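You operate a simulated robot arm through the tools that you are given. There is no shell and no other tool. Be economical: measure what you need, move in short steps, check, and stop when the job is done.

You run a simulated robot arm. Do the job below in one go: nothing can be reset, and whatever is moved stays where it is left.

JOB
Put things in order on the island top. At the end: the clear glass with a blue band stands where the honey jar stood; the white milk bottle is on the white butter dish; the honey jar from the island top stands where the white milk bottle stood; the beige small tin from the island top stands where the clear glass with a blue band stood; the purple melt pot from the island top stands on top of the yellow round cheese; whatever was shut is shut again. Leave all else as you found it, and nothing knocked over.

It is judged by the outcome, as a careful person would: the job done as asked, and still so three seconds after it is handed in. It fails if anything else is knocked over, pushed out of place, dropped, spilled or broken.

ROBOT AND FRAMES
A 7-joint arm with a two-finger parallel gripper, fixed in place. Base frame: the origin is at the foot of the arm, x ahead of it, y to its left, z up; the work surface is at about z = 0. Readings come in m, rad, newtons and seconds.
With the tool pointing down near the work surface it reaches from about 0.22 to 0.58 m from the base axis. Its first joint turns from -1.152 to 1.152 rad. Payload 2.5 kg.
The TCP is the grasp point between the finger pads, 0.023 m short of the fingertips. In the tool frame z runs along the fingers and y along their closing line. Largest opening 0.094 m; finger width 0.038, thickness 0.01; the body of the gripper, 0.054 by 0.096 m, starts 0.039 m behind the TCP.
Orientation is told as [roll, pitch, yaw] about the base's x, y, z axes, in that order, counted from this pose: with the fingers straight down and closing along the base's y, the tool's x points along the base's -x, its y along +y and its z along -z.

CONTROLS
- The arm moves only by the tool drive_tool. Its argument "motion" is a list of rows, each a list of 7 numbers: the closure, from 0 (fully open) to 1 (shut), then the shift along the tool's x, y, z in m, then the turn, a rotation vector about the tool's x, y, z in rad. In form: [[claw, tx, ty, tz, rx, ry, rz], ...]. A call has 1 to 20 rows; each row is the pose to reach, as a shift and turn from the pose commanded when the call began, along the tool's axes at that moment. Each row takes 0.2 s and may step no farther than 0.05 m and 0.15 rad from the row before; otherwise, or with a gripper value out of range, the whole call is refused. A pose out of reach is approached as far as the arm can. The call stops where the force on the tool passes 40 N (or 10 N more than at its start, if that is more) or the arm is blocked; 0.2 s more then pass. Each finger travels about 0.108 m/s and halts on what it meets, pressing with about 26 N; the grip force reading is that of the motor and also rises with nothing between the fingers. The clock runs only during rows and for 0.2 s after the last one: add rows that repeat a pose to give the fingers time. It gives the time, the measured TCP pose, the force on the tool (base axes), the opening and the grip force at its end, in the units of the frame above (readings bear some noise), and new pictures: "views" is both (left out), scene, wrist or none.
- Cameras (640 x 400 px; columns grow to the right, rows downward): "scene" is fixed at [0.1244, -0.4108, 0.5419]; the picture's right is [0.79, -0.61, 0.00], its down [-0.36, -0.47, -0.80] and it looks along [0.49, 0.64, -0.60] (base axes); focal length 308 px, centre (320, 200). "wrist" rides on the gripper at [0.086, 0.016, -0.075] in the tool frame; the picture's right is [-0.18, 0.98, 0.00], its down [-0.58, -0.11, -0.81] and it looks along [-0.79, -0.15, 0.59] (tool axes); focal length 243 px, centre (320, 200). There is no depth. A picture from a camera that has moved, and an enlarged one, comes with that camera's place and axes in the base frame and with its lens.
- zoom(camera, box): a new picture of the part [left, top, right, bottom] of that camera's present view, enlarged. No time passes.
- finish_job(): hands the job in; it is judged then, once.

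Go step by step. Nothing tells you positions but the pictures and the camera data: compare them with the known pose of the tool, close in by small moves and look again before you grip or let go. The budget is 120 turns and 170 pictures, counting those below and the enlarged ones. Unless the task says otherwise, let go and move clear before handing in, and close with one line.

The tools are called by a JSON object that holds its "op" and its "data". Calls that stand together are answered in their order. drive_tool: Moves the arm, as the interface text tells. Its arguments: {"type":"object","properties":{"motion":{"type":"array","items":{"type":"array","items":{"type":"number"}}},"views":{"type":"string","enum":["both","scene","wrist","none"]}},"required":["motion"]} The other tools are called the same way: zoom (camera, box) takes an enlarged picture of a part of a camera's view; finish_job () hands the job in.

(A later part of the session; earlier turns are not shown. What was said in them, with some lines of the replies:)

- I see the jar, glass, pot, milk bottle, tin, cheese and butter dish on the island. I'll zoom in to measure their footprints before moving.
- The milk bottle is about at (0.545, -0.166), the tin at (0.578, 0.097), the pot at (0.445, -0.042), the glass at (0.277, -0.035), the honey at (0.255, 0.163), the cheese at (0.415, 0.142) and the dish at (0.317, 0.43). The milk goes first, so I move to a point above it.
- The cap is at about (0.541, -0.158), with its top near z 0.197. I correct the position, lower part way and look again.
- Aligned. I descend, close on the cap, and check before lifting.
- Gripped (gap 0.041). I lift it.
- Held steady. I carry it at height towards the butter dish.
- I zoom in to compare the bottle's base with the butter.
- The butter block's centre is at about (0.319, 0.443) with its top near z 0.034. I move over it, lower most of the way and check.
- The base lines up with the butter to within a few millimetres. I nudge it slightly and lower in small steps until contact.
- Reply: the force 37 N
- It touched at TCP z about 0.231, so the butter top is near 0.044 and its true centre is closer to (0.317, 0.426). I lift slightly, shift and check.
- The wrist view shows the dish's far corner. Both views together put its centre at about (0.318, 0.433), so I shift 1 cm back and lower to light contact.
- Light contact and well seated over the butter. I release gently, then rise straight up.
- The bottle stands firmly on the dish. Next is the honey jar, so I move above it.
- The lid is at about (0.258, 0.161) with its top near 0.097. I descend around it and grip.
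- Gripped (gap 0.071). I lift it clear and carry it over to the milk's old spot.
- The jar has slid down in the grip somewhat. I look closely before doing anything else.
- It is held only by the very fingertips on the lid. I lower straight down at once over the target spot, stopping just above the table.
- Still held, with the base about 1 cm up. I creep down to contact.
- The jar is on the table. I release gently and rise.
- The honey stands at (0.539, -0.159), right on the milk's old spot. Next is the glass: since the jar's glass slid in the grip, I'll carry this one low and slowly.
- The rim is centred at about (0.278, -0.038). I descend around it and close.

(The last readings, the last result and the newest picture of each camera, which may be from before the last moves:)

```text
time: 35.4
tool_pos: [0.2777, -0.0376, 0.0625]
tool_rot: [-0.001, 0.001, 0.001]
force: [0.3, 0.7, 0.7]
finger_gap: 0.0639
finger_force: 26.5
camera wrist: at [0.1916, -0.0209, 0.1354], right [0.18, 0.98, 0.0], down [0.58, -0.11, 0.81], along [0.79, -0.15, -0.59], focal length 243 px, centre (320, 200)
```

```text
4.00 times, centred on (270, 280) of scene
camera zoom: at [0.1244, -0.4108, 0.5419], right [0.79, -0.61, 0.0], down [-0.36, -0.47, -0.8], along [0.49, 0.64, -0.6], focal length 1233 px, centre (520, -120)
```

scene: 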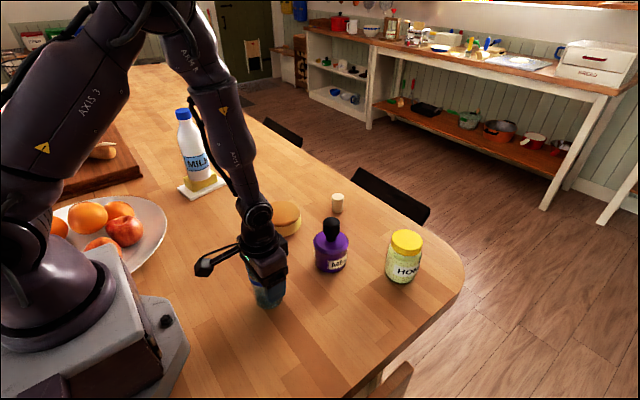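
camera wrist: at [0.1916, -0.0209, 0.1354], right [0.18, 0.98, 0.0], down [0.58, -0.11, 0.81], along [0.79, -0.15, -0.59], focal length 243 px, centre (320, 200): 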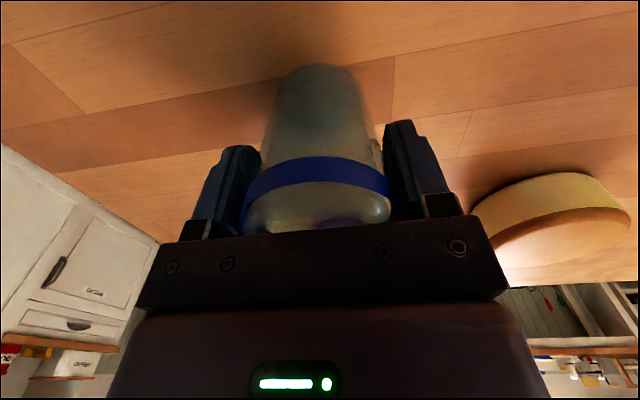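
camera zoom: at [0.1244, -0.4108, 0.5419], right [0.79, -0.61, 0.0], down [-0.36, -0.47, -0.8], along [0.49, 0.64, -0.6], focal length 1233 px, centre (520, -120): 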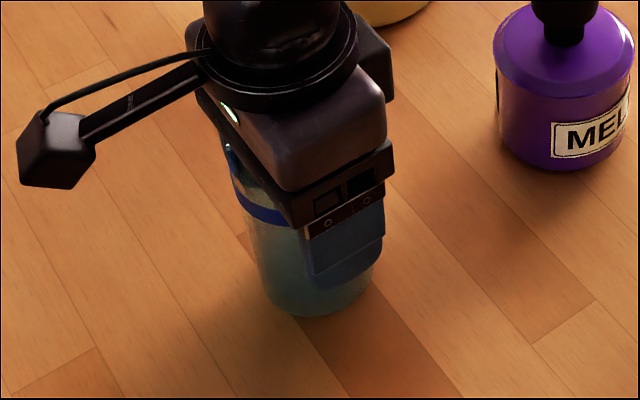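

Gripped (gap 0.064). I lift only 1.5 cm and check for slip.

{"op": "drive_tool", "data": {"motion": [[1, 0, 0, -0.005, 0, 0, 0], [1, 0, 0, -0.01, 0, 0, 0], [1, 0, 0, -0.015, 0, 0, 0], [1, 0, 0, -0.015, 0, 0, 0], [1, 0, 0, -0.015, 0, 0, 0], [1, 0, 0, -0.015, 0, 0, 0], [1, 0, 0, -0.015, 0, 0, 0]]}}

{"op": "zoom", "data": {"camera": "scene", "box": [190, 230, 350, 330]}}

```text
time: 37.0
tool_pos: [0.2783, -0.0384, 0.0779]
tool_rot: [-0.001, 0.0, 0.0]
force: [-0.2, -0.4, -2.2]
finger_gap: 0.064
finger_force: 25.6
camera wrist: at [0.1917, -0.0209, 0.1507], right [0.18, 0.98, 0.0], down [0.58, -0.11, 0.81], along [0.79, -0.15, -0.59], focal length 243 px, centre (320, 200)
```

scene: 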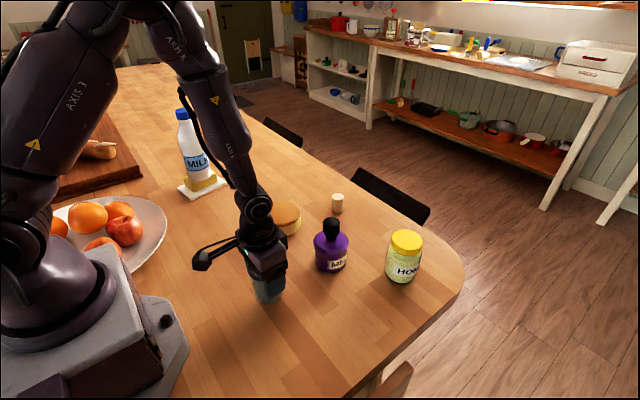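
wrist: 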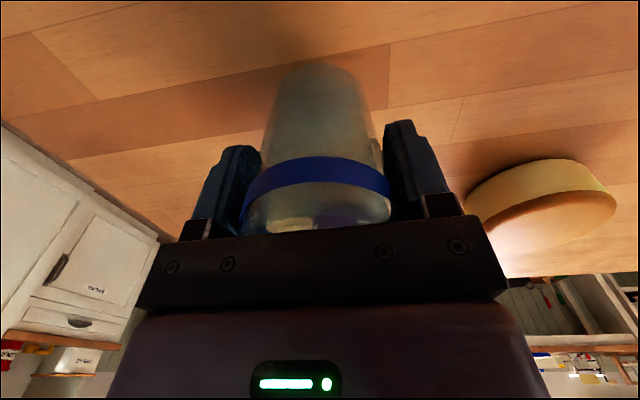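

```text
4.00 times, centred on (270, 280) of scene
camera zoom: at [0.1244, -0.4108, 0.5419], right [0.79, -0.61, 0.0], down [-0.36, -0.47, -0.8], along [0.49, 0.64, -0.6], focal length 1233 px, centre (520, -120)
```

zoom: 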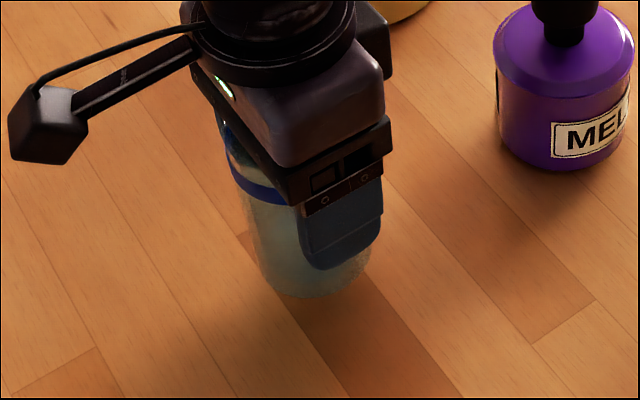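

No slip. I carry it low and slowly to the honey's old spot.

{"op": "drive_tool", "data": {"motion": [[1, 0.0005, 0.006, 0, 0, 0, 0], [1, 0.002, 0.018, 0, 0, 0, 0], [1, 0.0035, 0.034, 0, 0, 0, 0], [1, 0.005, 0.05, 0, 0, 0, 0], [1, 0.0065, 0.066, 0, 0, 0, 0], [1, 0.008, 0.082, 0, 0, 0, 0], [1, 0.0095, 0.098, 0, 0, 0, 0], [1, 0.011, 0.114, 0, 0, 0, 0], [1, 0.013, 0.13, 0, 0, 0, 0], [1, 0.0145, 0.146, 0, 0, 0, 0], [1, 0.016, 0.162, 0, 0, 0, 0], [1, 0.018, 0.178, 0, 0, 0, 0], [1, 0.0195, 0.19, 0, 0, 0, 0], [1, 0.0205, 0.197, 0, 0, 0, 0], [1, 0.0205, 0.199, 0, 0, 0, 0]]}}

```text
time: 40.2
tool_pos: [0.2581, 0.1619, 0.0777]
tool_rot: [-0.001, 0.0, 0.0]
force: [-0.1, -0.3, -2.3]
finger_gap: 0.0639
finger_force: 25.3
camera wrist: at [0.1716, 0.1778, 0.1507], right [0.18, 0.98, 0.0], down [0.58, -0.11, 0.81], along [0.79, -0.15, -0.59], focal length 243 px, centre (320, 200)
```

scene: 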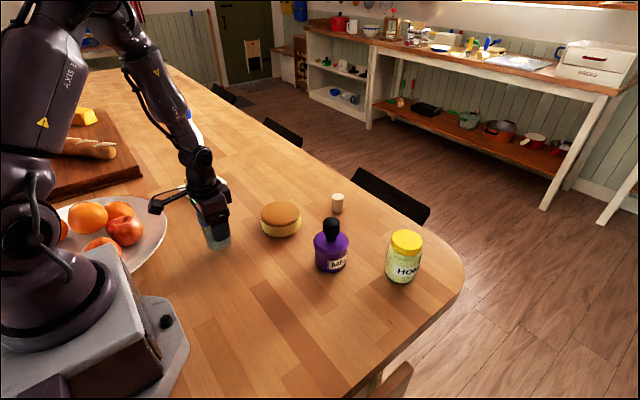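
wrist: 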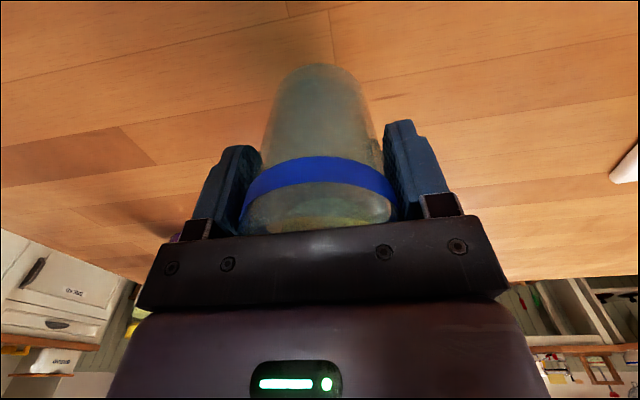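

Still no slip. I lower it to the table gently.

{"op": "drive_tool", "data": {"motion": [[1, 0, 0, 0.005, 0, 0, 0], [1, 0, 0, 0.01, 0, 0, 0], [1, 0, 0, 0.013, 0, 0, 0], [1, 0, 0, 0.015, 0, 0, 0], [1, 0, 0, 0.0155, 0, 0, 0]], "views": "none"}}

```text
time: 41.4
tool_pos: [0.2578, 0.1611, 0.0619]
tool_rot: [0.001, 0.001, 0.002]
force: [-0.6, -0.5, 0.5]
finger_gap: 0.0639
finger_force: 26.4
```

Contact made (the weight is off the tool). I release and rise.

{"op": "drive_tool", "data": {"motion": [[0.28, 0, 0, 0, 0, 0, 0], [0.2, 0, 0, 0, 0, 0, 0], [0.1, 0, 0, 0, 0, 0, 0], [0, 0, 0, 0, 0, 0, 0], [0, 0, 0, -0.025, 0, 0, 0], [0, 0, 0, -0.06, 0, 0, 0], [0, 0, 0, -0.1, 0, 0, 0], [0, 0, 0, -0.14, 0, 0, 0]]}}

{"op": "zoom", "data": {"camera": "scene", "box": [160, 180, 320, 280]}}

```text
time: 43.2
tool_pos: [0.2582, 0.1615, 0.204]
tool_rot: [0.0, 0.001, 0.0]
force: [-0.8, 0.0, 0.2]
finger_gap: 0.0937
finger_force: 0.0
camera wrist: at [0.1713, 0.1786, 0.2763], right [0.18, 0.98, 0.0], down [0.58, -0.11, 0.81], along [0.79, -0.15, -0.59], focal length 243 px, centre (320, 200)
```

scene: 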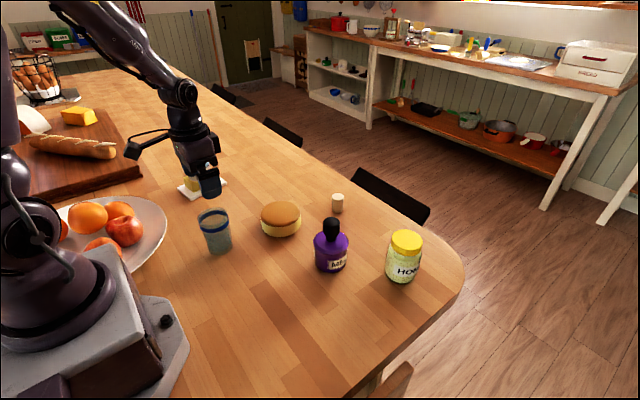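
wrist: 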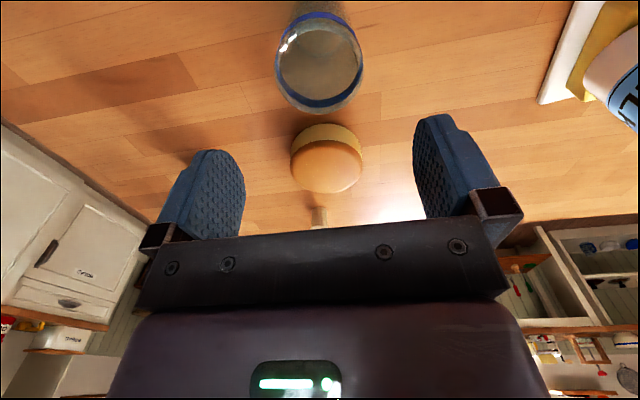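

```text
4.00 times, centred on (240, 230) of scene
camera zoom: at [0.1244, -0.4108, 0.5419], right [0.79, -0.61, 0.0], down [-0.36, -0.47, -0.8], along [0.49, 0.64, -0.6], focal length 1233 px, centre (640, 80)
```

zoom: 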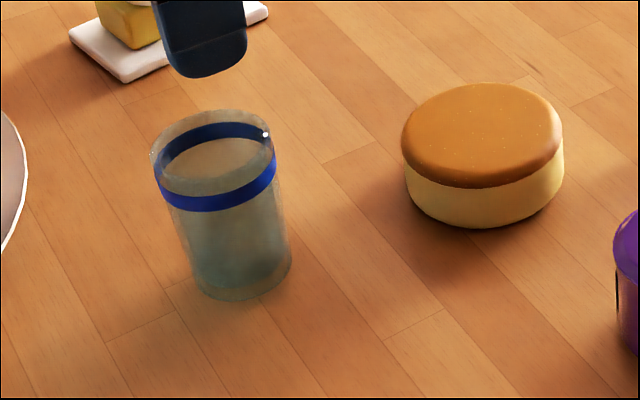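

The glass is on the honey's old spot. Now for the tin, which is near the reach limit; I move above it.

{"op": "drive_tool", "data": {"motion": [[0, -0.04, -0.008, 0, 0, 0, 0], [0, -0.08, -0.016, 0, 0, 0, 0], [0, -0.12, -0.024, 0, 0, 0, 0], [0, -0.16, -0.032, 0, 0, 0, 0], [0, -0.2, -0.04, 0, 0, 0, 0], [0, -0.24, -0.048, 0, 0, 0, 0], [0, -0.28, -0.056, 0.02, 0, 0, 0], [0, -0.317, -0.0645, 0.04, 0, 0, 0], [0, -0.317, -0.0645, 0.07, 0, 0, 0], [0, -0.317, -0.0645, 0.07, 0, 0, 0]]}}

```text
time: 45.4
tool_pos: [0.5763, 0.096, 0.1315]
tool_rot: [0.0, 0.0, -0.001]
force: [-1.2, 0.6, 0.3]
finger_gap: 0.0938
finger_force: 0.0
camera wrist: at [0.4888, 0.1133, 0.2046], right [0.18, 0.98, 0.0], down [0.58, -0.11, 0.81], along [0.79, -0.15, -0.59], focal length 243 px, centre (320, 200)
```

scene: 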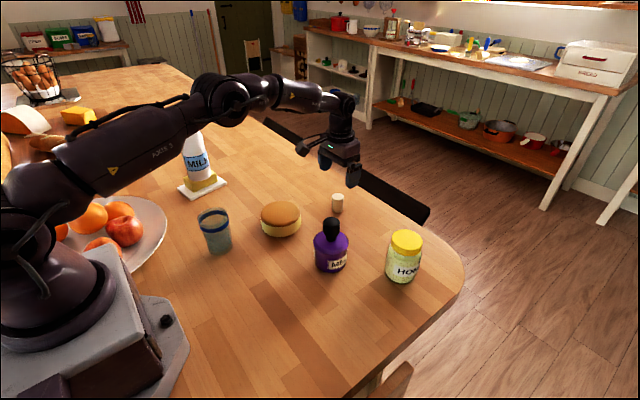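
wrist: 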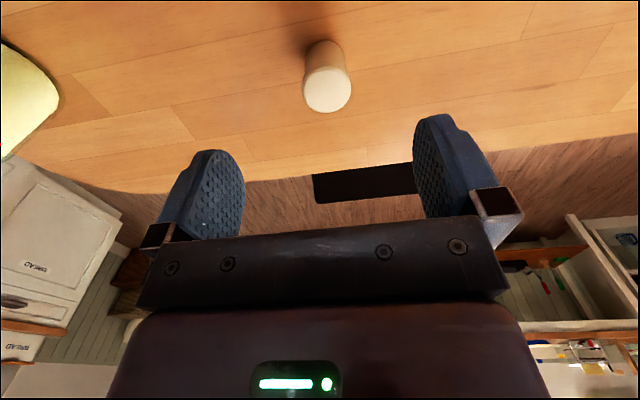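

The tin is at about (0.580, 0.101) with its top near 0.042. I centre on it and descend part way.

{"op": "drive_tool", "data": {"motion": [[0, -0.003, 0.004, 0.02, 0, 0, 0], [0, -0.003, 0.004, 0.045, 0, 0, 0], [0, -0.003, 0.004, 0.07, 0, 0, 0], [0, -0.003, 0.004, 0.07, 0, 0, 0]]}}

```text
time: 46.4
tool_pos: [0.579, 0.1018, 0.061]
tool_rot: [0.0, 0.001, 0.0]
force: [-0.8, -0.1, -0.7]
finger_gap: 0.094
finger_force: 0.1
camera wrist: at [0.4913, 0.1181, 0.1345], right [0.18, 0.98, 0.0], down [0.58, -0.11, 0.81], along [0.79, -0.15, -0.59], focal length 243 px, centre (320, 200)
```

scene: 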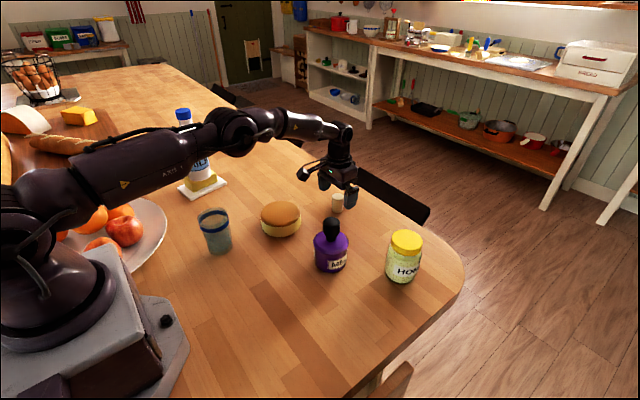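
wrist: 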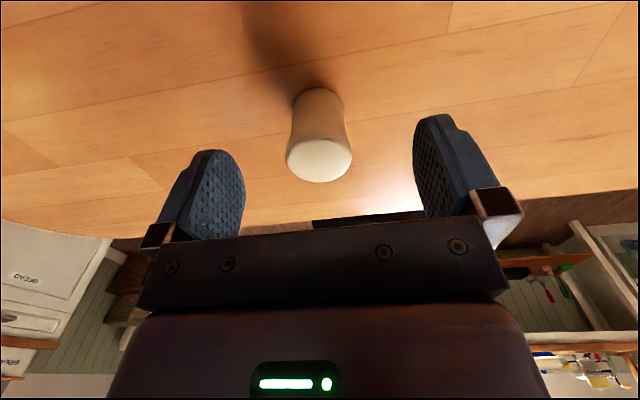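

Well centred. I go down and grip.

{"op": "drive_tool", "data": {"motion": [[0, 0, 0, 0.017, 0, 0, 0], [0, 0, 0, 0.033, 0, 0, 0], [0, 0, 0, 0.033, 0, 0, 0], [1, 0, 0, 0.033, 0, 0, 0], [1, 0, 0, 0.033, 0, 0, 0], [1, 0, 0, 0.033, 0, 0, 0]]}}

```text
time: 47.8
tool_pos: [0.578, 0.1014, 0.0289]
tool_rot: [0.0, 0.0, 0.002]
force: [0.0, -0.5, 0.0]
finger_gap: 0.0328
finger_force: 25.9
camera wrist: at [0.4912, 0.1185, 0.1015], right [0.18, 0.98, 0.0], down [0.58, -0.11, 0.81], along [0.79, -0.15, -0.59], focal length 243 px, centre (320, 200)
```

scene: 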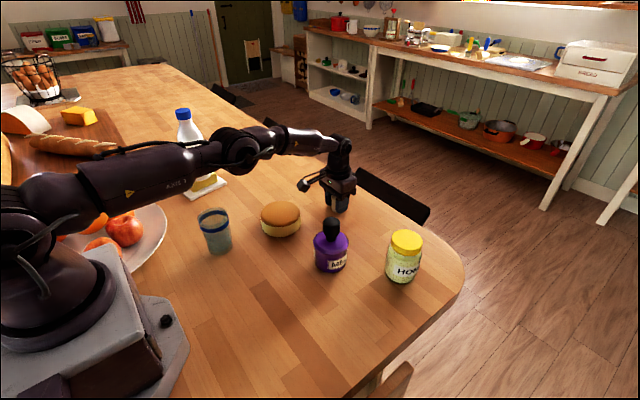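
wrist: 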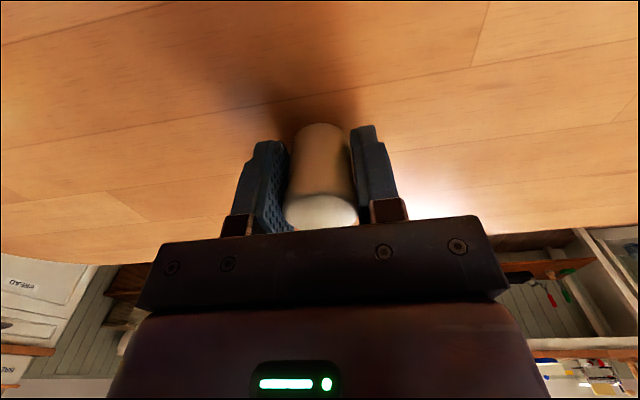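

Gripped (gap 0.033). I lift and check for slip.

{"op": "drive_tool", "data": {"motion": [[1, 0, 0, -0.01, 0, 0, 0], [1, 0, 0, -0.03, 0, 0, 0], [1, 0, 0, -0.055, 0, 0, 0], [1, 0, 0, -0.08, 0, 0, 0], [1, 0, 0, -0.105, 0, 0, 0], [1, 0, 0, -0.125, 0, 0, 0], [1, 0, 0, -0.135, 0, 0, 0], [1, 0, 0, -0.135, 0, 0, 0]]}}

```text
time: 49.6
tool_pos: [0.5767, 0.1012, 0.1644]
tool_rot: [0.0, -0.001, 0.0]
force: [-0.2, 0.3, -0.8]
finger_gap: 0.0327
finger_force: 25.6
camera wrist: at [0.4904, 0.1171, 0.2373], right [0.18, 0.98, 0.0], down [0.58, -0.11, 0.81], along [0.79, -0.15, -0.59], focal length 243 px, centre (320, 200)
```

scene: 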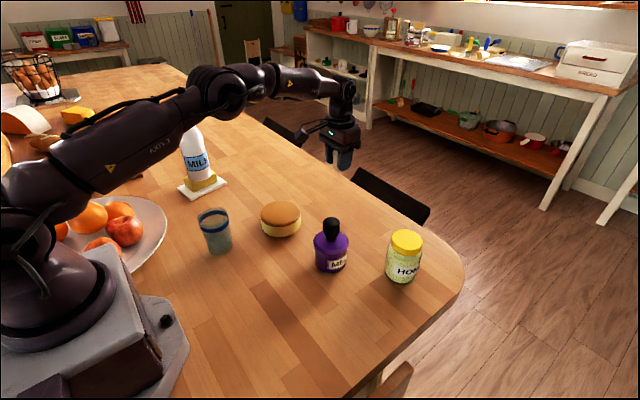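
wrist: 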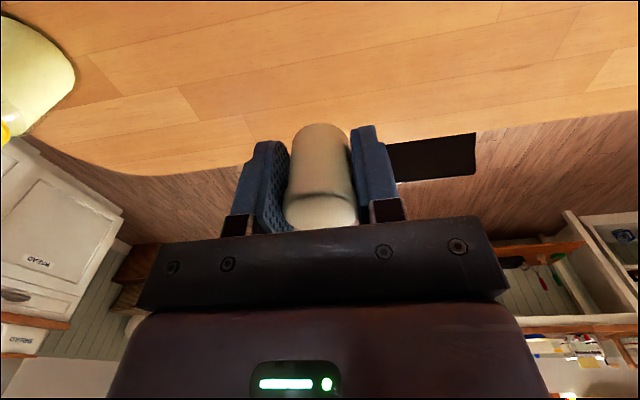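

No slip. I carry it to the glass's old spot, then lower close to the table.

{"op": "drive_tool", "data": {"motion": [[1, 0.015, -0.007, 0, 0, 0, 0], [1, 0.044, -0.02, 0, 0, 0, 0], [1, 0.074, -0.034, 0, 0, 0, 0], [1, 0.104, -0.048, 0, 0, 0, 0], [1, 0.134, -0.062, 0, 0, 0, 0], [1, 0.164, -0.076, 0, 0, 0, 0], [1, 0.194, -0.09, 0, 0, 0, 0], [1, 0.224, -0.104, 0, 0, 0, 0], [1, 0.254, -0.118, 0, 0, 0, 0], [1, 0.28, -0.131, 0, 0, 0, 0], [1, 0.295, -0.137, 0, 0, 0, 0], [1, 0.299, -0.139, 0.01, 0, 0, 0], [1, 0.299, -0.139, 0.04, 0, 0, 0], [1, 0.299, -0.139, 0.07, 0, 0, 0], [1, 0.299, -0.139, 0.1, 0, 0, 0], [1, 0.299, -0.139, 0.12, 0, 0, 0], [1, 0.299, -0.139, 0.126, 0, 0, 0], [1, 0.299, -0.139, 0.126, 0, 0, 0]]}}

{"op": "zoom", "data": {"camera": "scene", "box": [190, 230, 350, 330]}}

```text
time: 53.4
tool_pos: [0.2799, -0.0394, 0.0387]
tool_rot: [0.0, 0.0, 0.003]
force: [0.2, -0.5, -0.9]
finger_gap: 0.0323
finger_force: 25.6
camera wrist: at [0.1928, -0.0221, 0.1112], right [0.18, 0.98, 0.0], down [0.58, -0.11, 0.81], along [0.79, -0.15, -0.59], focal length 243 px, centre (320, 200)
```

scene: 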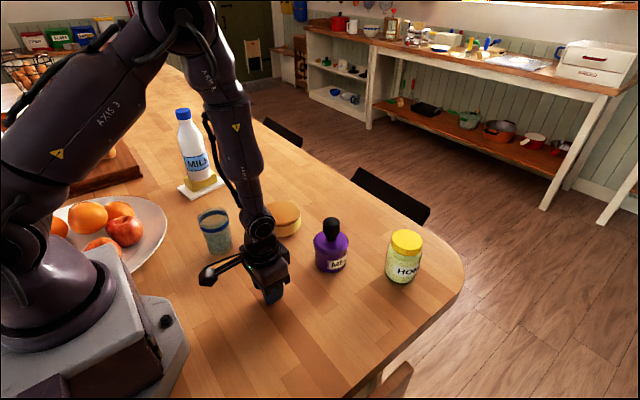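
wrist: 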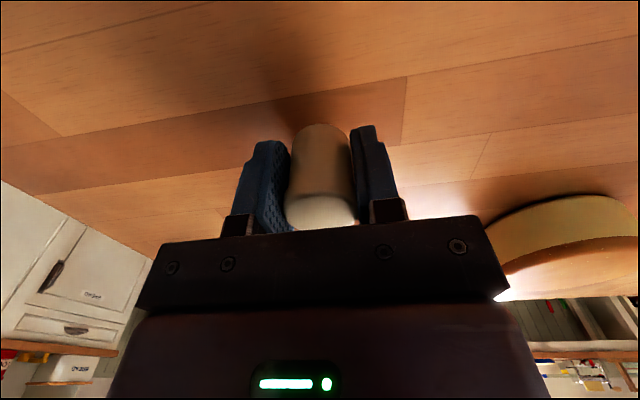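

```text
4.00 times, centred on (270, 280) of scene
camera zoom: at [0.1244, -0.4108, 0.5419], right [0.79, -0.61, 0.0], down [-0.36, -0.47, -0.8], along [0.49, 0.64, -0.6], focal length 1233 px, centre (520, -120)
```

zoom: 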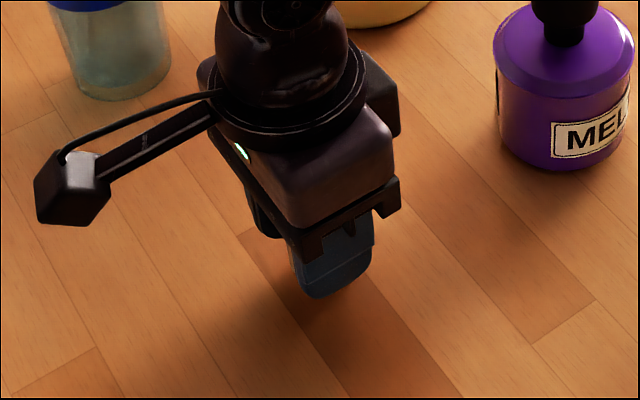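

On target. I lower to the table.

{"op": "drive_tool", "data": {"motion": [[1, 0, 0.001, 0.004, 0, 0, 0], [1, 0, 0.001, 0.008, 0, 0, 0], [1, 0, 0.001, 0.0095, 0, 0, 0], [1, 0, 0.001, 0.0095, 0, 0, 0]], "views": "none"}}

```text
time: 54.4
tool_pos: [0.2794, -0.0378, 0.0285]
tool_rot: [0.0, 0.001, 0.002]
force: [0.0, 0.4, -0.8]
finger_gap: 0.0324
finger_force: 25.8
```

{"op": "drive_tool", "data": {"motion": [[1, 0, 0, 0.0007, 0, 0, 0], [1, 0, 0, 0.0014, 0, 0, 0], [1, 0, 0, 0.0014, 0, 0, 0]], "views": "none"}}

```text
time: 55.2
tool_pos: [0.2788, -0.0373, 0.0283]
tool_rot: [-0.001, -0.001, 0.001]
force: [-1.0, 1.0, 18.5]
finger_gap: 0.0324
finger_force: 26.2
```

Firm contact. I release and rise.

{"op": "drive_tool", "data": {"motion": [[1, 0, 0, -0.001, 0, 0, 0], [0.6, 0, 0, -0.001, 0, 0, 0], [0.4, 0, 0, -0.001, 0, 0, 0], [0.2, 0, 0, -0.001, 0, 0, 0], [0, 0, 0, -0.001, 0, 0, 0], [0, 0, 0, -0.025, 0, 0, 0], [0, 0, 0, -0.06, 0, 0, 0], [0, 0, 0, -0.1, 0, 0, 0], [0, 0, 0, -0.14, 0, 0, 0], [0, 0, 0, -0.18, 0, 0, 0]]}}

{"op": "zoom", "data": {"camera": "scene", "box": [190, 230, 350, 330]}}

```text
time: 57.4
tool_pos: [0.2786, -0.0366, 0.2086]
tool_rot: [0.0, 0.002, 0.001]
force: [-0.3, 1.0, -0.5]
finger_gap: 0.0942
finger_force: 0.1
camera wrist: at [0.1924, -0.0203, 0.2811], right [0.18, 0.98, 0.0], down [0.58, -0.11, 0.81], along [0.79, -0.15, -0.59], focal length 243 px, centre (320, 200)
```

scene: 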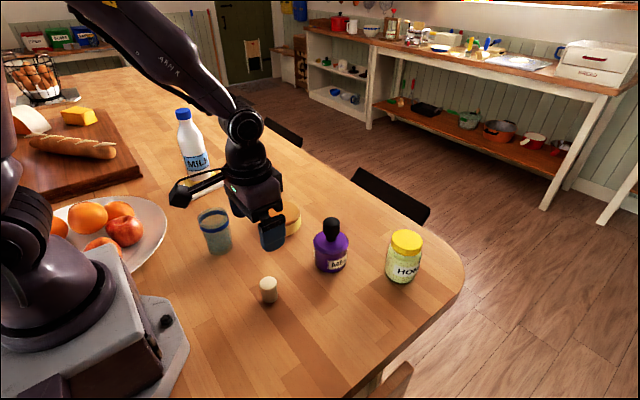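
wrist: 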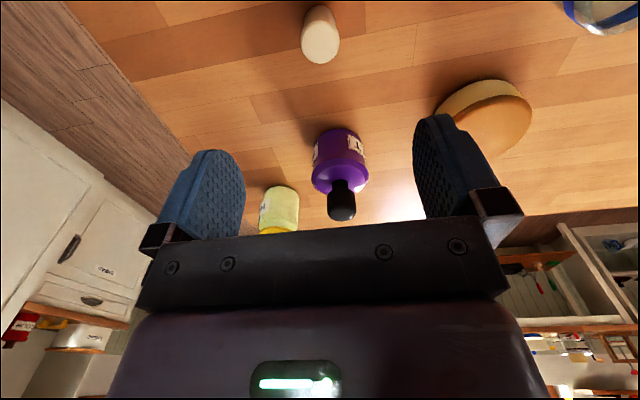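

```text
4.00 times, centred on (270, 280) of scene
camera zoom: at [0.1244, -0.4108, 0.5419], right [0.79, -0.61, 0.0], down [-0.36, -0.47, -0.8], along [0.49, 0.64, -0.6], focal length 1233 px, centre (520, -120)
```

zoom: 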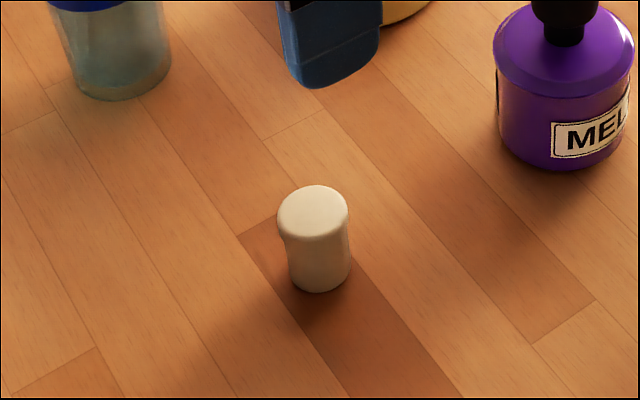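

The tin stands in place. Now the pot: I move above its knob.

{"op": "drive_tool", "data": {"motion": [[0, -0.04, -0.001, 0, 0, 0, 0], [0, -0.08, -0.003, 0, 0, 0, 0], [0, -0.12, -0.004, 0, 0, 0, 0], [0, -0.162, -0.005, 0, 0, 0, 0], [0, -0.162, -0.005, 0.02, 0, 0, 0], [0, -0.162, -0.005, 0.02, 0, 0, 0]]}}

{"op": "zoom", "data": {"camera": "wrist", "box": [240, 50, 400, 150]}}

```text
time: 58.8
tool_pos: [0.4404, -0.0422, 0.1881]
tool_rot: [-0.001, -0.001, 0.001]
force: [0.3, -0.2, -0.5]
finger_gap: 0.0941
finger_force: 0.2
camera wrist: at [0.3543, -0.0251, 0.2606], right [0.18, 0.98, 0.0], down [0.58, -0.11, 0.81], along [0.79, -0.15, -0.59], focal length 243 px, centre (320, 200)
```

scene: 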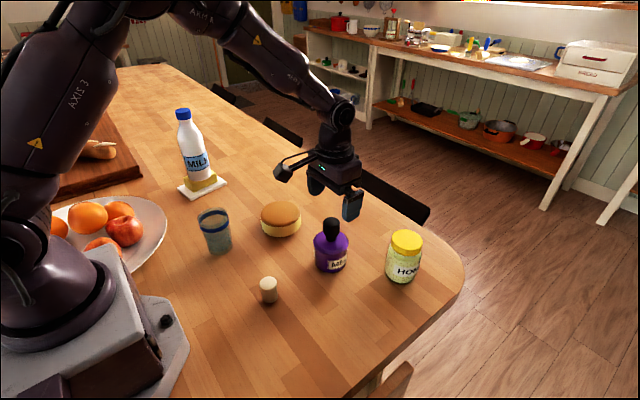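
wrist: 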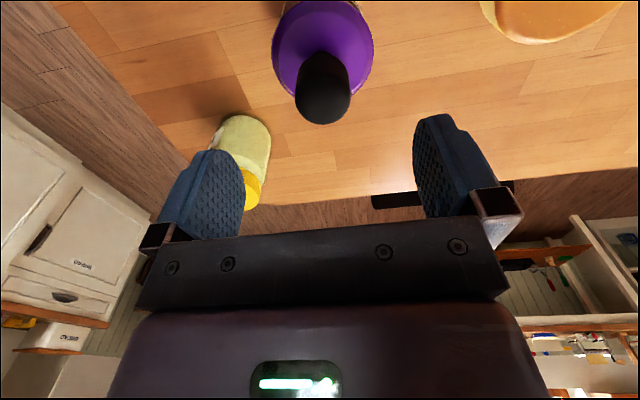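

```text
4.00 times, centred on (320, 100) of wrist
camera zoom: at [0.3543, -0.0251, 0.2606], right [0.18, 0.98, 0.0], down [0.58, -0.11, 0.81], along [0.79, -0.15, -0.59], focal length 970 px, centre (320, 600)
```

zoom: 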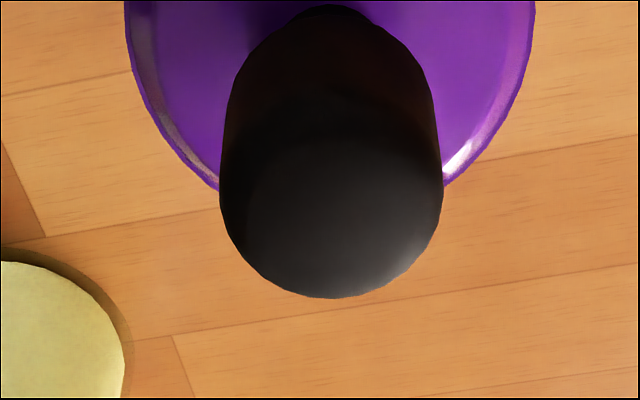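

The knob is at about (0.440, -0.040) with its top near z 0.12. I descend so that the pads straddle only the knob.

{"op": "drive_tool", "data": {"motion": [[0, 0, 0.002, 0.03, 0, 0, 0], [0, 0, 0.002, 0.06, 0, 0, 0], [0, 0, 0.002, 0.078, 0, 0, 0], [0, 0, 0.002, 0.078, 0, 0, 0]]}}

{"op": "zoom", "data": {"camera": "scene", "box": [260, 190, 420, 290]}}

```text
time: 59.8
tool_pos: [0.4396, -0.0413, 0.1085]
tool_rot: [0.001, 0.001, 0.001]
force: [-0.2, 0.2, 0.7]
finger_gap: 0.0941
finger_force: 0.0
camera wrist: at [0.3544, -0.0243, 0.1818], right [0.18, 0.98, 0.0], down [0.58, -0.11, 0.81], along [0.79, -0.15, -0.59], focal length 243 px, centre (320, 200)
```

scene: 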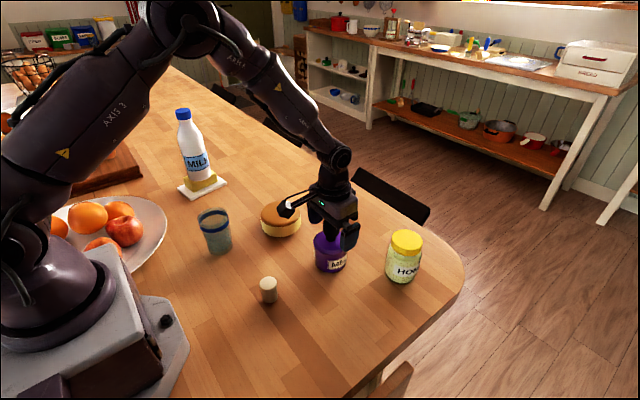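
wrist: 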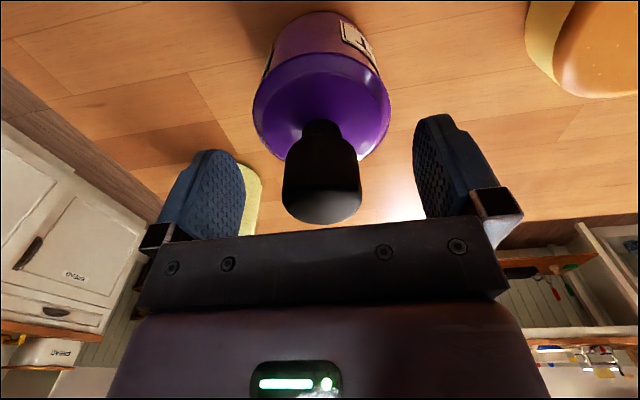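

```text
4.00 times, centred on (340, 240) of scene
camera zoom: at [0.1244, -0.4108, 0.5419], right [0.79, -0.61, 0.0], down [-0.36, -0.47, -0.8], along [0.49, 0.64, -0.6], focal length 1233 px, centre (240, 40)
```

zoom: 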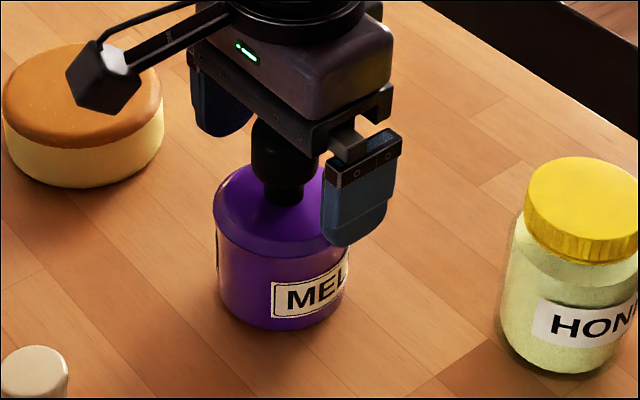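

The knob sits between the pads. I lower a touch more and grip.

{"op": "drive_tool", "data": {"motion": [[0, 0, 0, 0.006, 0, 0, 0], [0, 0, 0, 0.006, 0, 0, 0], [1, 0, 0, 0.006, 0, 0, 0], [1, 0, 0, 0.006, 0, 0, 0], [1, 0, 0, 0.006, 0, 0, 0], [1, 0, 0, 0.001, 0, 0, 0], [1, 0, 0, -0.004, 0, 0, 0], [1, 0, 0, -0.009, 0, 0, 0], [1, 0, 0, -0.009, 0, 0, 0], [1, 0, 0, -0.009, 0, 0, 0]]}}

{"op": "zoom", "data": {"camera": "scene", "box": [260, 190, 420, 290]}}

```text
time: 62.0
tool_pos: [0.4402, -0.0401, 0.1189]
tool_rot: [0.0, 0.003, 0.0]
force: [-0.5, -0.3, -2.0]
finger_gap: 0.0355
finger_force: 25.7
camera wrist: at [0.3542, -0.0239, 0.1915], right [0.18, 0.98, 0.0], down [0.58, -0.11, 0.81], along [0.79, -0.15, -0.59], focal length 243 px, centre (320, 200)
```

scene: 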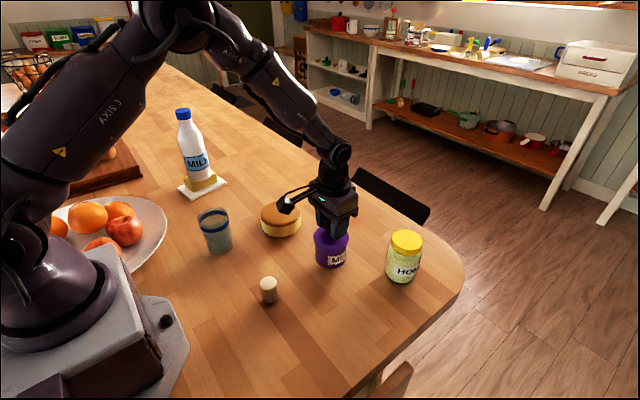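
wrist: 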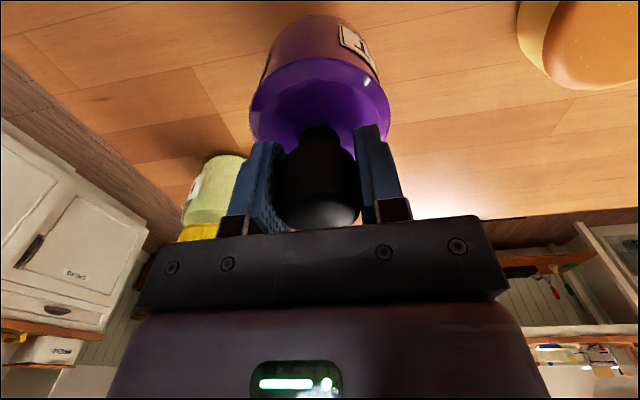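

```text
4.00 times, centred on (340, 240) of scene
camera zoom: at [0.1244, -0.4108, 0.5419], right [0.79, -0.61, 0.0], down [-0.36, -0.47, -0.8], along [0.49, 0.64, -0.6], focal length 1233 px, centre (240, 40)
```

zoom: 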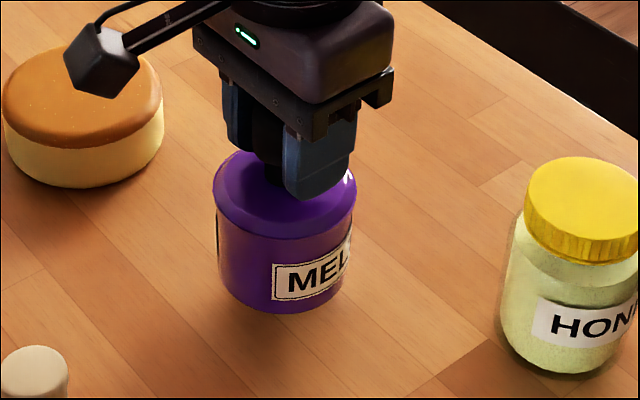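

The pot came up whole. I lift higher and move over the cheese.

{"op": "drive_tool", "data": {"motion": [[1, 0, 0, -0.015, 0, 0, 0], [1, 0, 0, -0.035, 0, 0, 0], [1, 0, 0, -0.055, 0, 0, 0], [1, 0.001, 0.008, -0.066, 0, 0, 0], [1, 0.004, 0.026, -0.066, 0, 0, 0], [1, 0.007, 0.046, -0.066, 0, 0, 0], [1, 0.01, 0.066, -0.066, 0, 0, 0], [1, 0.013, 0.086, -0.066, 0, 0, 0], [1, 0.016, 0.106, -0.066, 0, 0, 0], [1, 0.019, 0.126, -0.066, 0, 0, 0], [1, 0.022, 0.146, -0.066, 0, 0, 0], [1, 0.025, 0.166, -0.066, 0, 0, 0], [1, 0.027, 0.178, -0.066, 0, 0, 0], [1, 0.027, 0.181, -0.066, 0, 0, 0], [1, 0.027, 0.181, -0.056, 0, 0, 0], [1, 0.027, 0.181, -0.046, 0, 0, 0], [1, 0.027, 0.181, -0.046, 0, 0, 0]]}}

{"op": "zoom", "data": {"camera": "scene", "box": [200, 150, 360, 250]}}

```text
time: 65.6
tool_pos: [0.4132, 0.1402, 0.1645]
tool_rot: [0.0, -0.001, -0.001]
force: [0.5, -0.1, -2.0]
finger_gap: 0.0352
finger_force: 26.1
camera wrist: at [0.3268, 0.1575, 0.2374], right [0.18, 0.98, 0.0], down [0.58, -0.11, 0.81], along [0.79, -0.15, -0.59], focal length 243 px, centre (320, 200)
```

scene: 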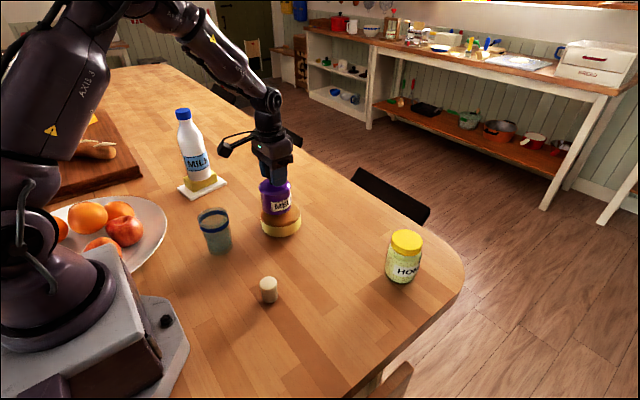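
wrist: 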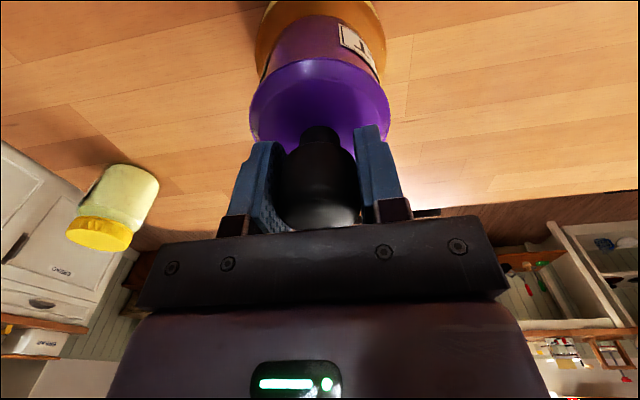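

```text
4.00 times, centred on (280, 200) of scene
camera zoom: at [0.1244, -0.4108, 0.5419], right [0.79, -0.61, 0.0], down [-0.36, -0.47, -0.8], along [0.49, 0.64, -0.6], focal length 1233 px, centre (480, 200)
```

zoom: 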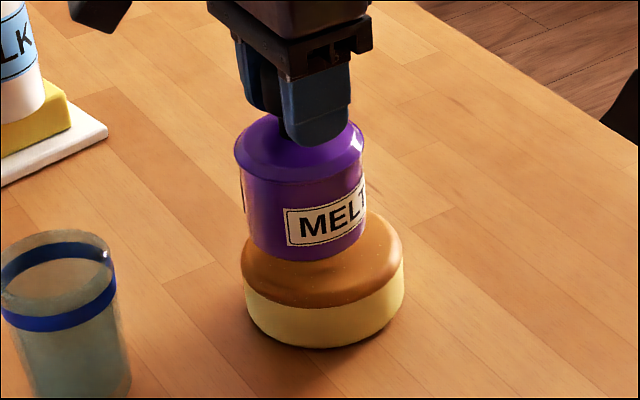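

The pot is about a centimetre off-centre towards me. I shift x by +9 mm, lower most of the way and look.

{"op": "drive_tool", "data": {"motion": [[1, -0.005, -0.001, 0, 0, 0, 0], [1, -0.009, -0.002, 0.005, 0, 0, 0], [1, -0.009, -0.002, 0.01, 0, 0, 0], [1, -0.009, -0.002, 0.014, 0, 0, 0], [1, -0.009, -0.002, 0.014, 0, 0, 0]], "views": "wrist"}}

{"op": "zoom", "data": {"camera": "scene", "box": [200, 150, 360, 250]}}

```text
time: 66.8
tool_pos: [0.4228, 0.1394, 0.1504]
tool_rot: [-0.001, 0.002, 0.0]
force: [0.3, -0.1, -2.0]
finger_gap: 0.0356
finger_force: 26.3
camera wrist: at [0.3361, 0.1555, 0.2234], right [0.18, 0.98, 0.0], down [0.58, -0.11, 0.81], along [0.79, -0.15, -0.59], focal length 243 px, centre (320, 200)
```

wrist: 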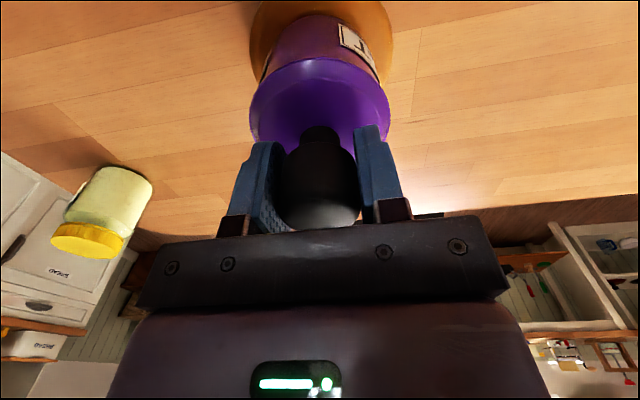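

```text
4.00 times, centred on (280, 200) of scene
camera zoom: at [0.1244, -0.4108, 0.5419], right [0.79, -0.61, 0.0], down [-0.36, -0.47, -0.8], along [0.49, 0.64, -0.6], focal length 1233 px, centre (480, 200)
```

zoom: 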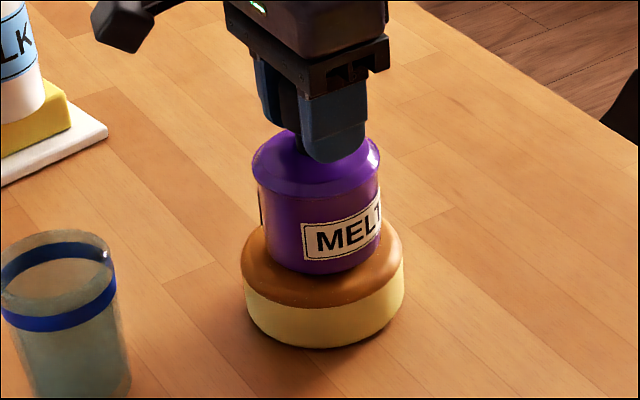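

Centred well. I creep down to contact.

{"op": "drive_tool", "data": {"motion": [[1, 0, 0, 0.003, 0, 0, 0], [1, 0, 0, 0.005, 0, 0, 0], [1, 0, 0, 0.0065, 0, 0, 0], [1, 0, 0, 0.0065, 0, 0, 0]], "views": "none"}}

```text
time: 67.8
tool_pos: [0.425, 0.1389, 0.1471]
tool_rot: [0.002, -0.009, -0.001]
force: [-1.0, -0.7, 36.1]
finger_gap: 0.0357
finger_force: 25.7
```

Contact came a little earlier than expected. I back off the pressure.

{"op": "drive_tool", "data": {"motion": [[1, 0, 0, -0.001, 0, 0, 0], [1, 0, 0, -0.002, 0, 0, 0], [1, 0, 0, -0.003, 0, 0, 0], [1, 0, 0, -0.003, 0, 0, 0]], "views": "wrist"}}

{"op": "zoom", "data": {"camera": "scene", "box": [200, 150, 360, 250]}}

```text
time: 68.8
tool_pos: [0.4228, 0.1393, 0.1468]
tool_rot: [0.0, 0.002, 0.001]
force: [5.4, 0.4, 9.5]
finger_gap: 0.0352
finger_force: 25.6
camera wrist: at [0.336, 0.1557, 0.2196], right [0.18, 0.98, 0.0], down [0.58, -0.11, 0.81], along [0.79, -0.15, -0.59], focal length 243 px, centre (320, 200)
```

wrist: 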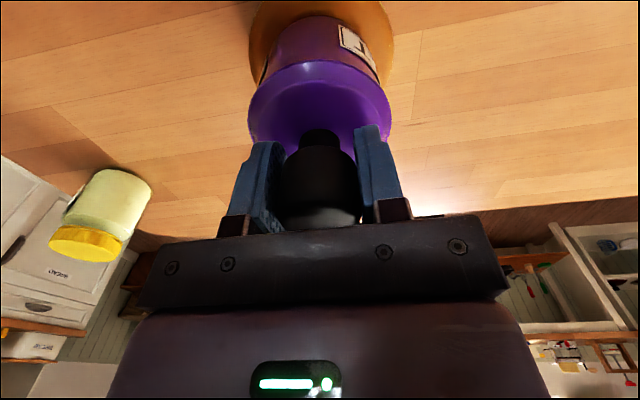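

```text
4.00 times, centred on (280, 200) of scene
camera zoom: at [0.1244, -0.4108, 0.5419], right [0.79, -0.61, 0.0], down [-0.36, -0.47, -0.8], along [0.49, 0.64, -0.6], focal length 1233 px, centre (480, 200)
```

zoom: 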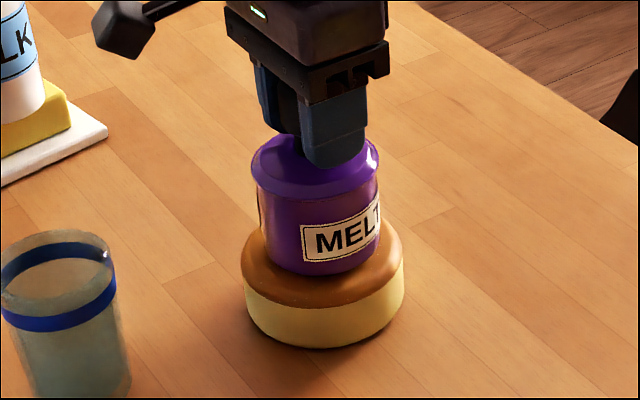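

The pot is about 8 mm too far along the view direction. I lift slightly, shift it to centre and set it down again.

{"op": "drive_tool", "data": {"motion": [[1, 0, 0, -0.004, 0, 0, 0], [1, 0, 0, -0.008, 0, 0, 0], [1, 0.002, -0.003, -0.008, 0, 0, 0], [1, 0.004, -0.006, -0.008, 0, 0, 0], [1, 0.004, -0.006, -0.004, 0, 0, 0], [1, 0.004, -0.006, -0.001, 0, 0, 0], [1, 0.004, -0.006, 0.0, 0, 0, 0], [1, 0.004, -0.006, 0.0, 0, 0, 0]], "views": "none"}}

{"op": "zoom", "data": {"camera": "scene", "box": [200, 150, 360, 250]}}

```text
time: 70.6
tool_pos: [0.4185, 0.1332, 0.1478]
tool_rot: [0.001, -0.001, 0.001]
force: [-0.6, 0.2, -2.8]
finger_gap: 0.0354
finger_force: 26.2
```

```text
4.00 times, centred on (280, 200) of scene
camera zoom: at [0.1244, -0.4108, 0.5419], right [0.79, -0.61, 0.0], down [-0.36, -0.47, -0.8], along [0.49, 0.64, -0.6], focal length 1233 px, centre (480, 200)
```

zoom: 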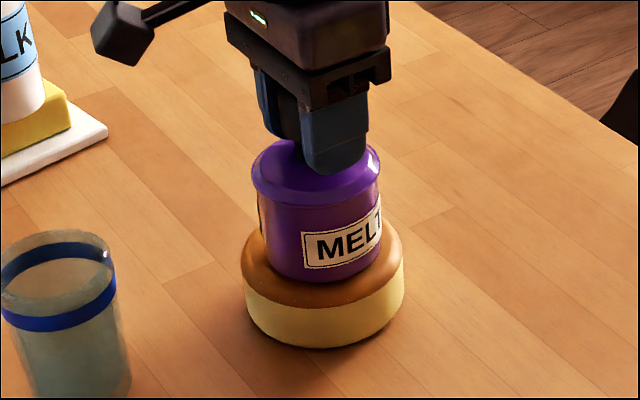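

Now centred and still just carried. I lower the last millimetre or two to contact.

{"op": "drive_tool", "data": {"motion": [[1, 0, 0, 0.001, 0, 0, 0], [1, 0, 0, 0.0015, 0, 0, 0], [1, 0, 0, 0.0015, 0, 0, 0]], "views": "none"}}

```text
time: 71.4
tool_pos: [0.4188, 0.1325, 0.1474]
tool_rot: [-0.002, -0.003, 0.0]
force: [-4.3, -2.0, 16.4]
finger_gap: 0.0354
finger_force: 25.9
```

Seated. I ease off slightly, release, and rise.

{"op": "drive_tool", "data": {"motion": [[1, 0, 0, -0.001, 0, 0, 0], [0.58, 0, 0, -0.001, 0, 0, 0], [0.45, 0, 0, -0.001, 0, 0, 0], [0.2, 0, 0, -0.001, 0, 0, 0], [0, 0, 0, -0.001, 0, 0, 0], [0, 0, 0, -0.025, 0, 0, 0], [0, 0, 0, -0.06, 0, 0, 0], [0, 0, 0, -0.1, 0, 0, 0], [0, 0, 0, -0.14, 0, 0, 0]]}}

{"op": "zoom", "data": {"camera": "scene", "box": [160, 100, 480, 300]}}

```text
time: 73.4
tool_pos: [0.4185, 0.1327, 0.2862]
tool_rot: [-0.001, -0.001, 0.0]
force: [1.1, 0.7, -0.4]
finger_gap: 0.0938
finger_force: 0.1
camera wrist: at [0.3322, 0.1491, 0.3589], right [0.18, 0.98, 0.0], down [0.58, -0.11, 0.81], along [0.79, -0.15, -0.59], focal length 243 px, centre (320, 200)
```

scene: 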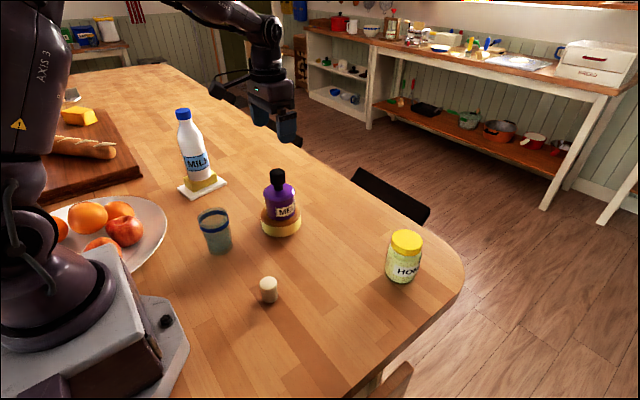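
wrist: 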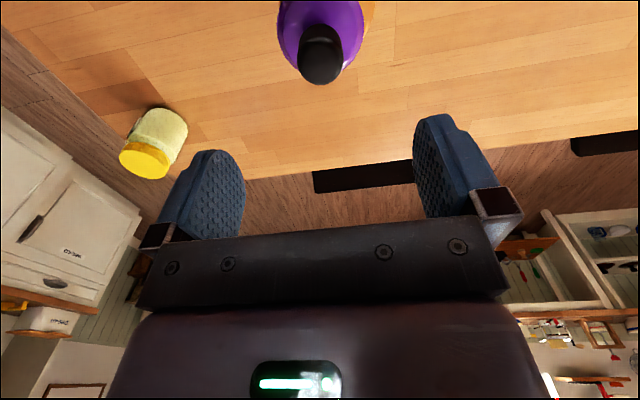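

```text
2.00 times, centred on (320, 200) of scene
camera zoom: at [0.1244, -0.4108, 0.5419], right [0.79, -0.61, 0.0], down [-0.36, -0.47, -0.8], along [0.49, 0.64, -0.6], focal length 617 px, centre (320, 200)
```

zoom: 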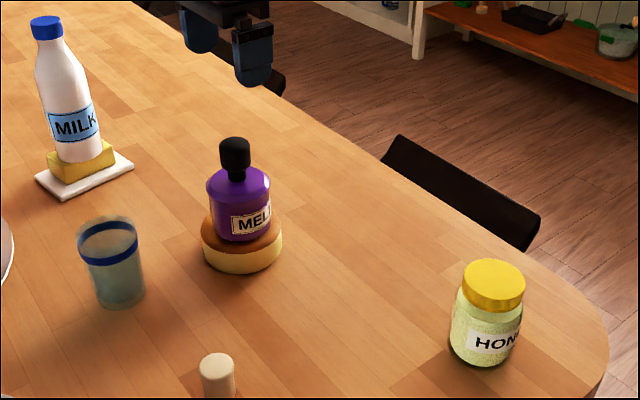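

All five items stand upright in their required places, the gripper is clear, and nothing else has moved. I hand the job in.

{"op": "finish_job", "data": {}}

```text
The job is handed in.
```

The job is handed in, with all five items upright: the glass on the honey jar's old spot, the honey jar where the milk bottle stood, the tin where the glass stood, the milk bottle on the butter on its dish, and the pot on the cheese. Nothing was knocked over.
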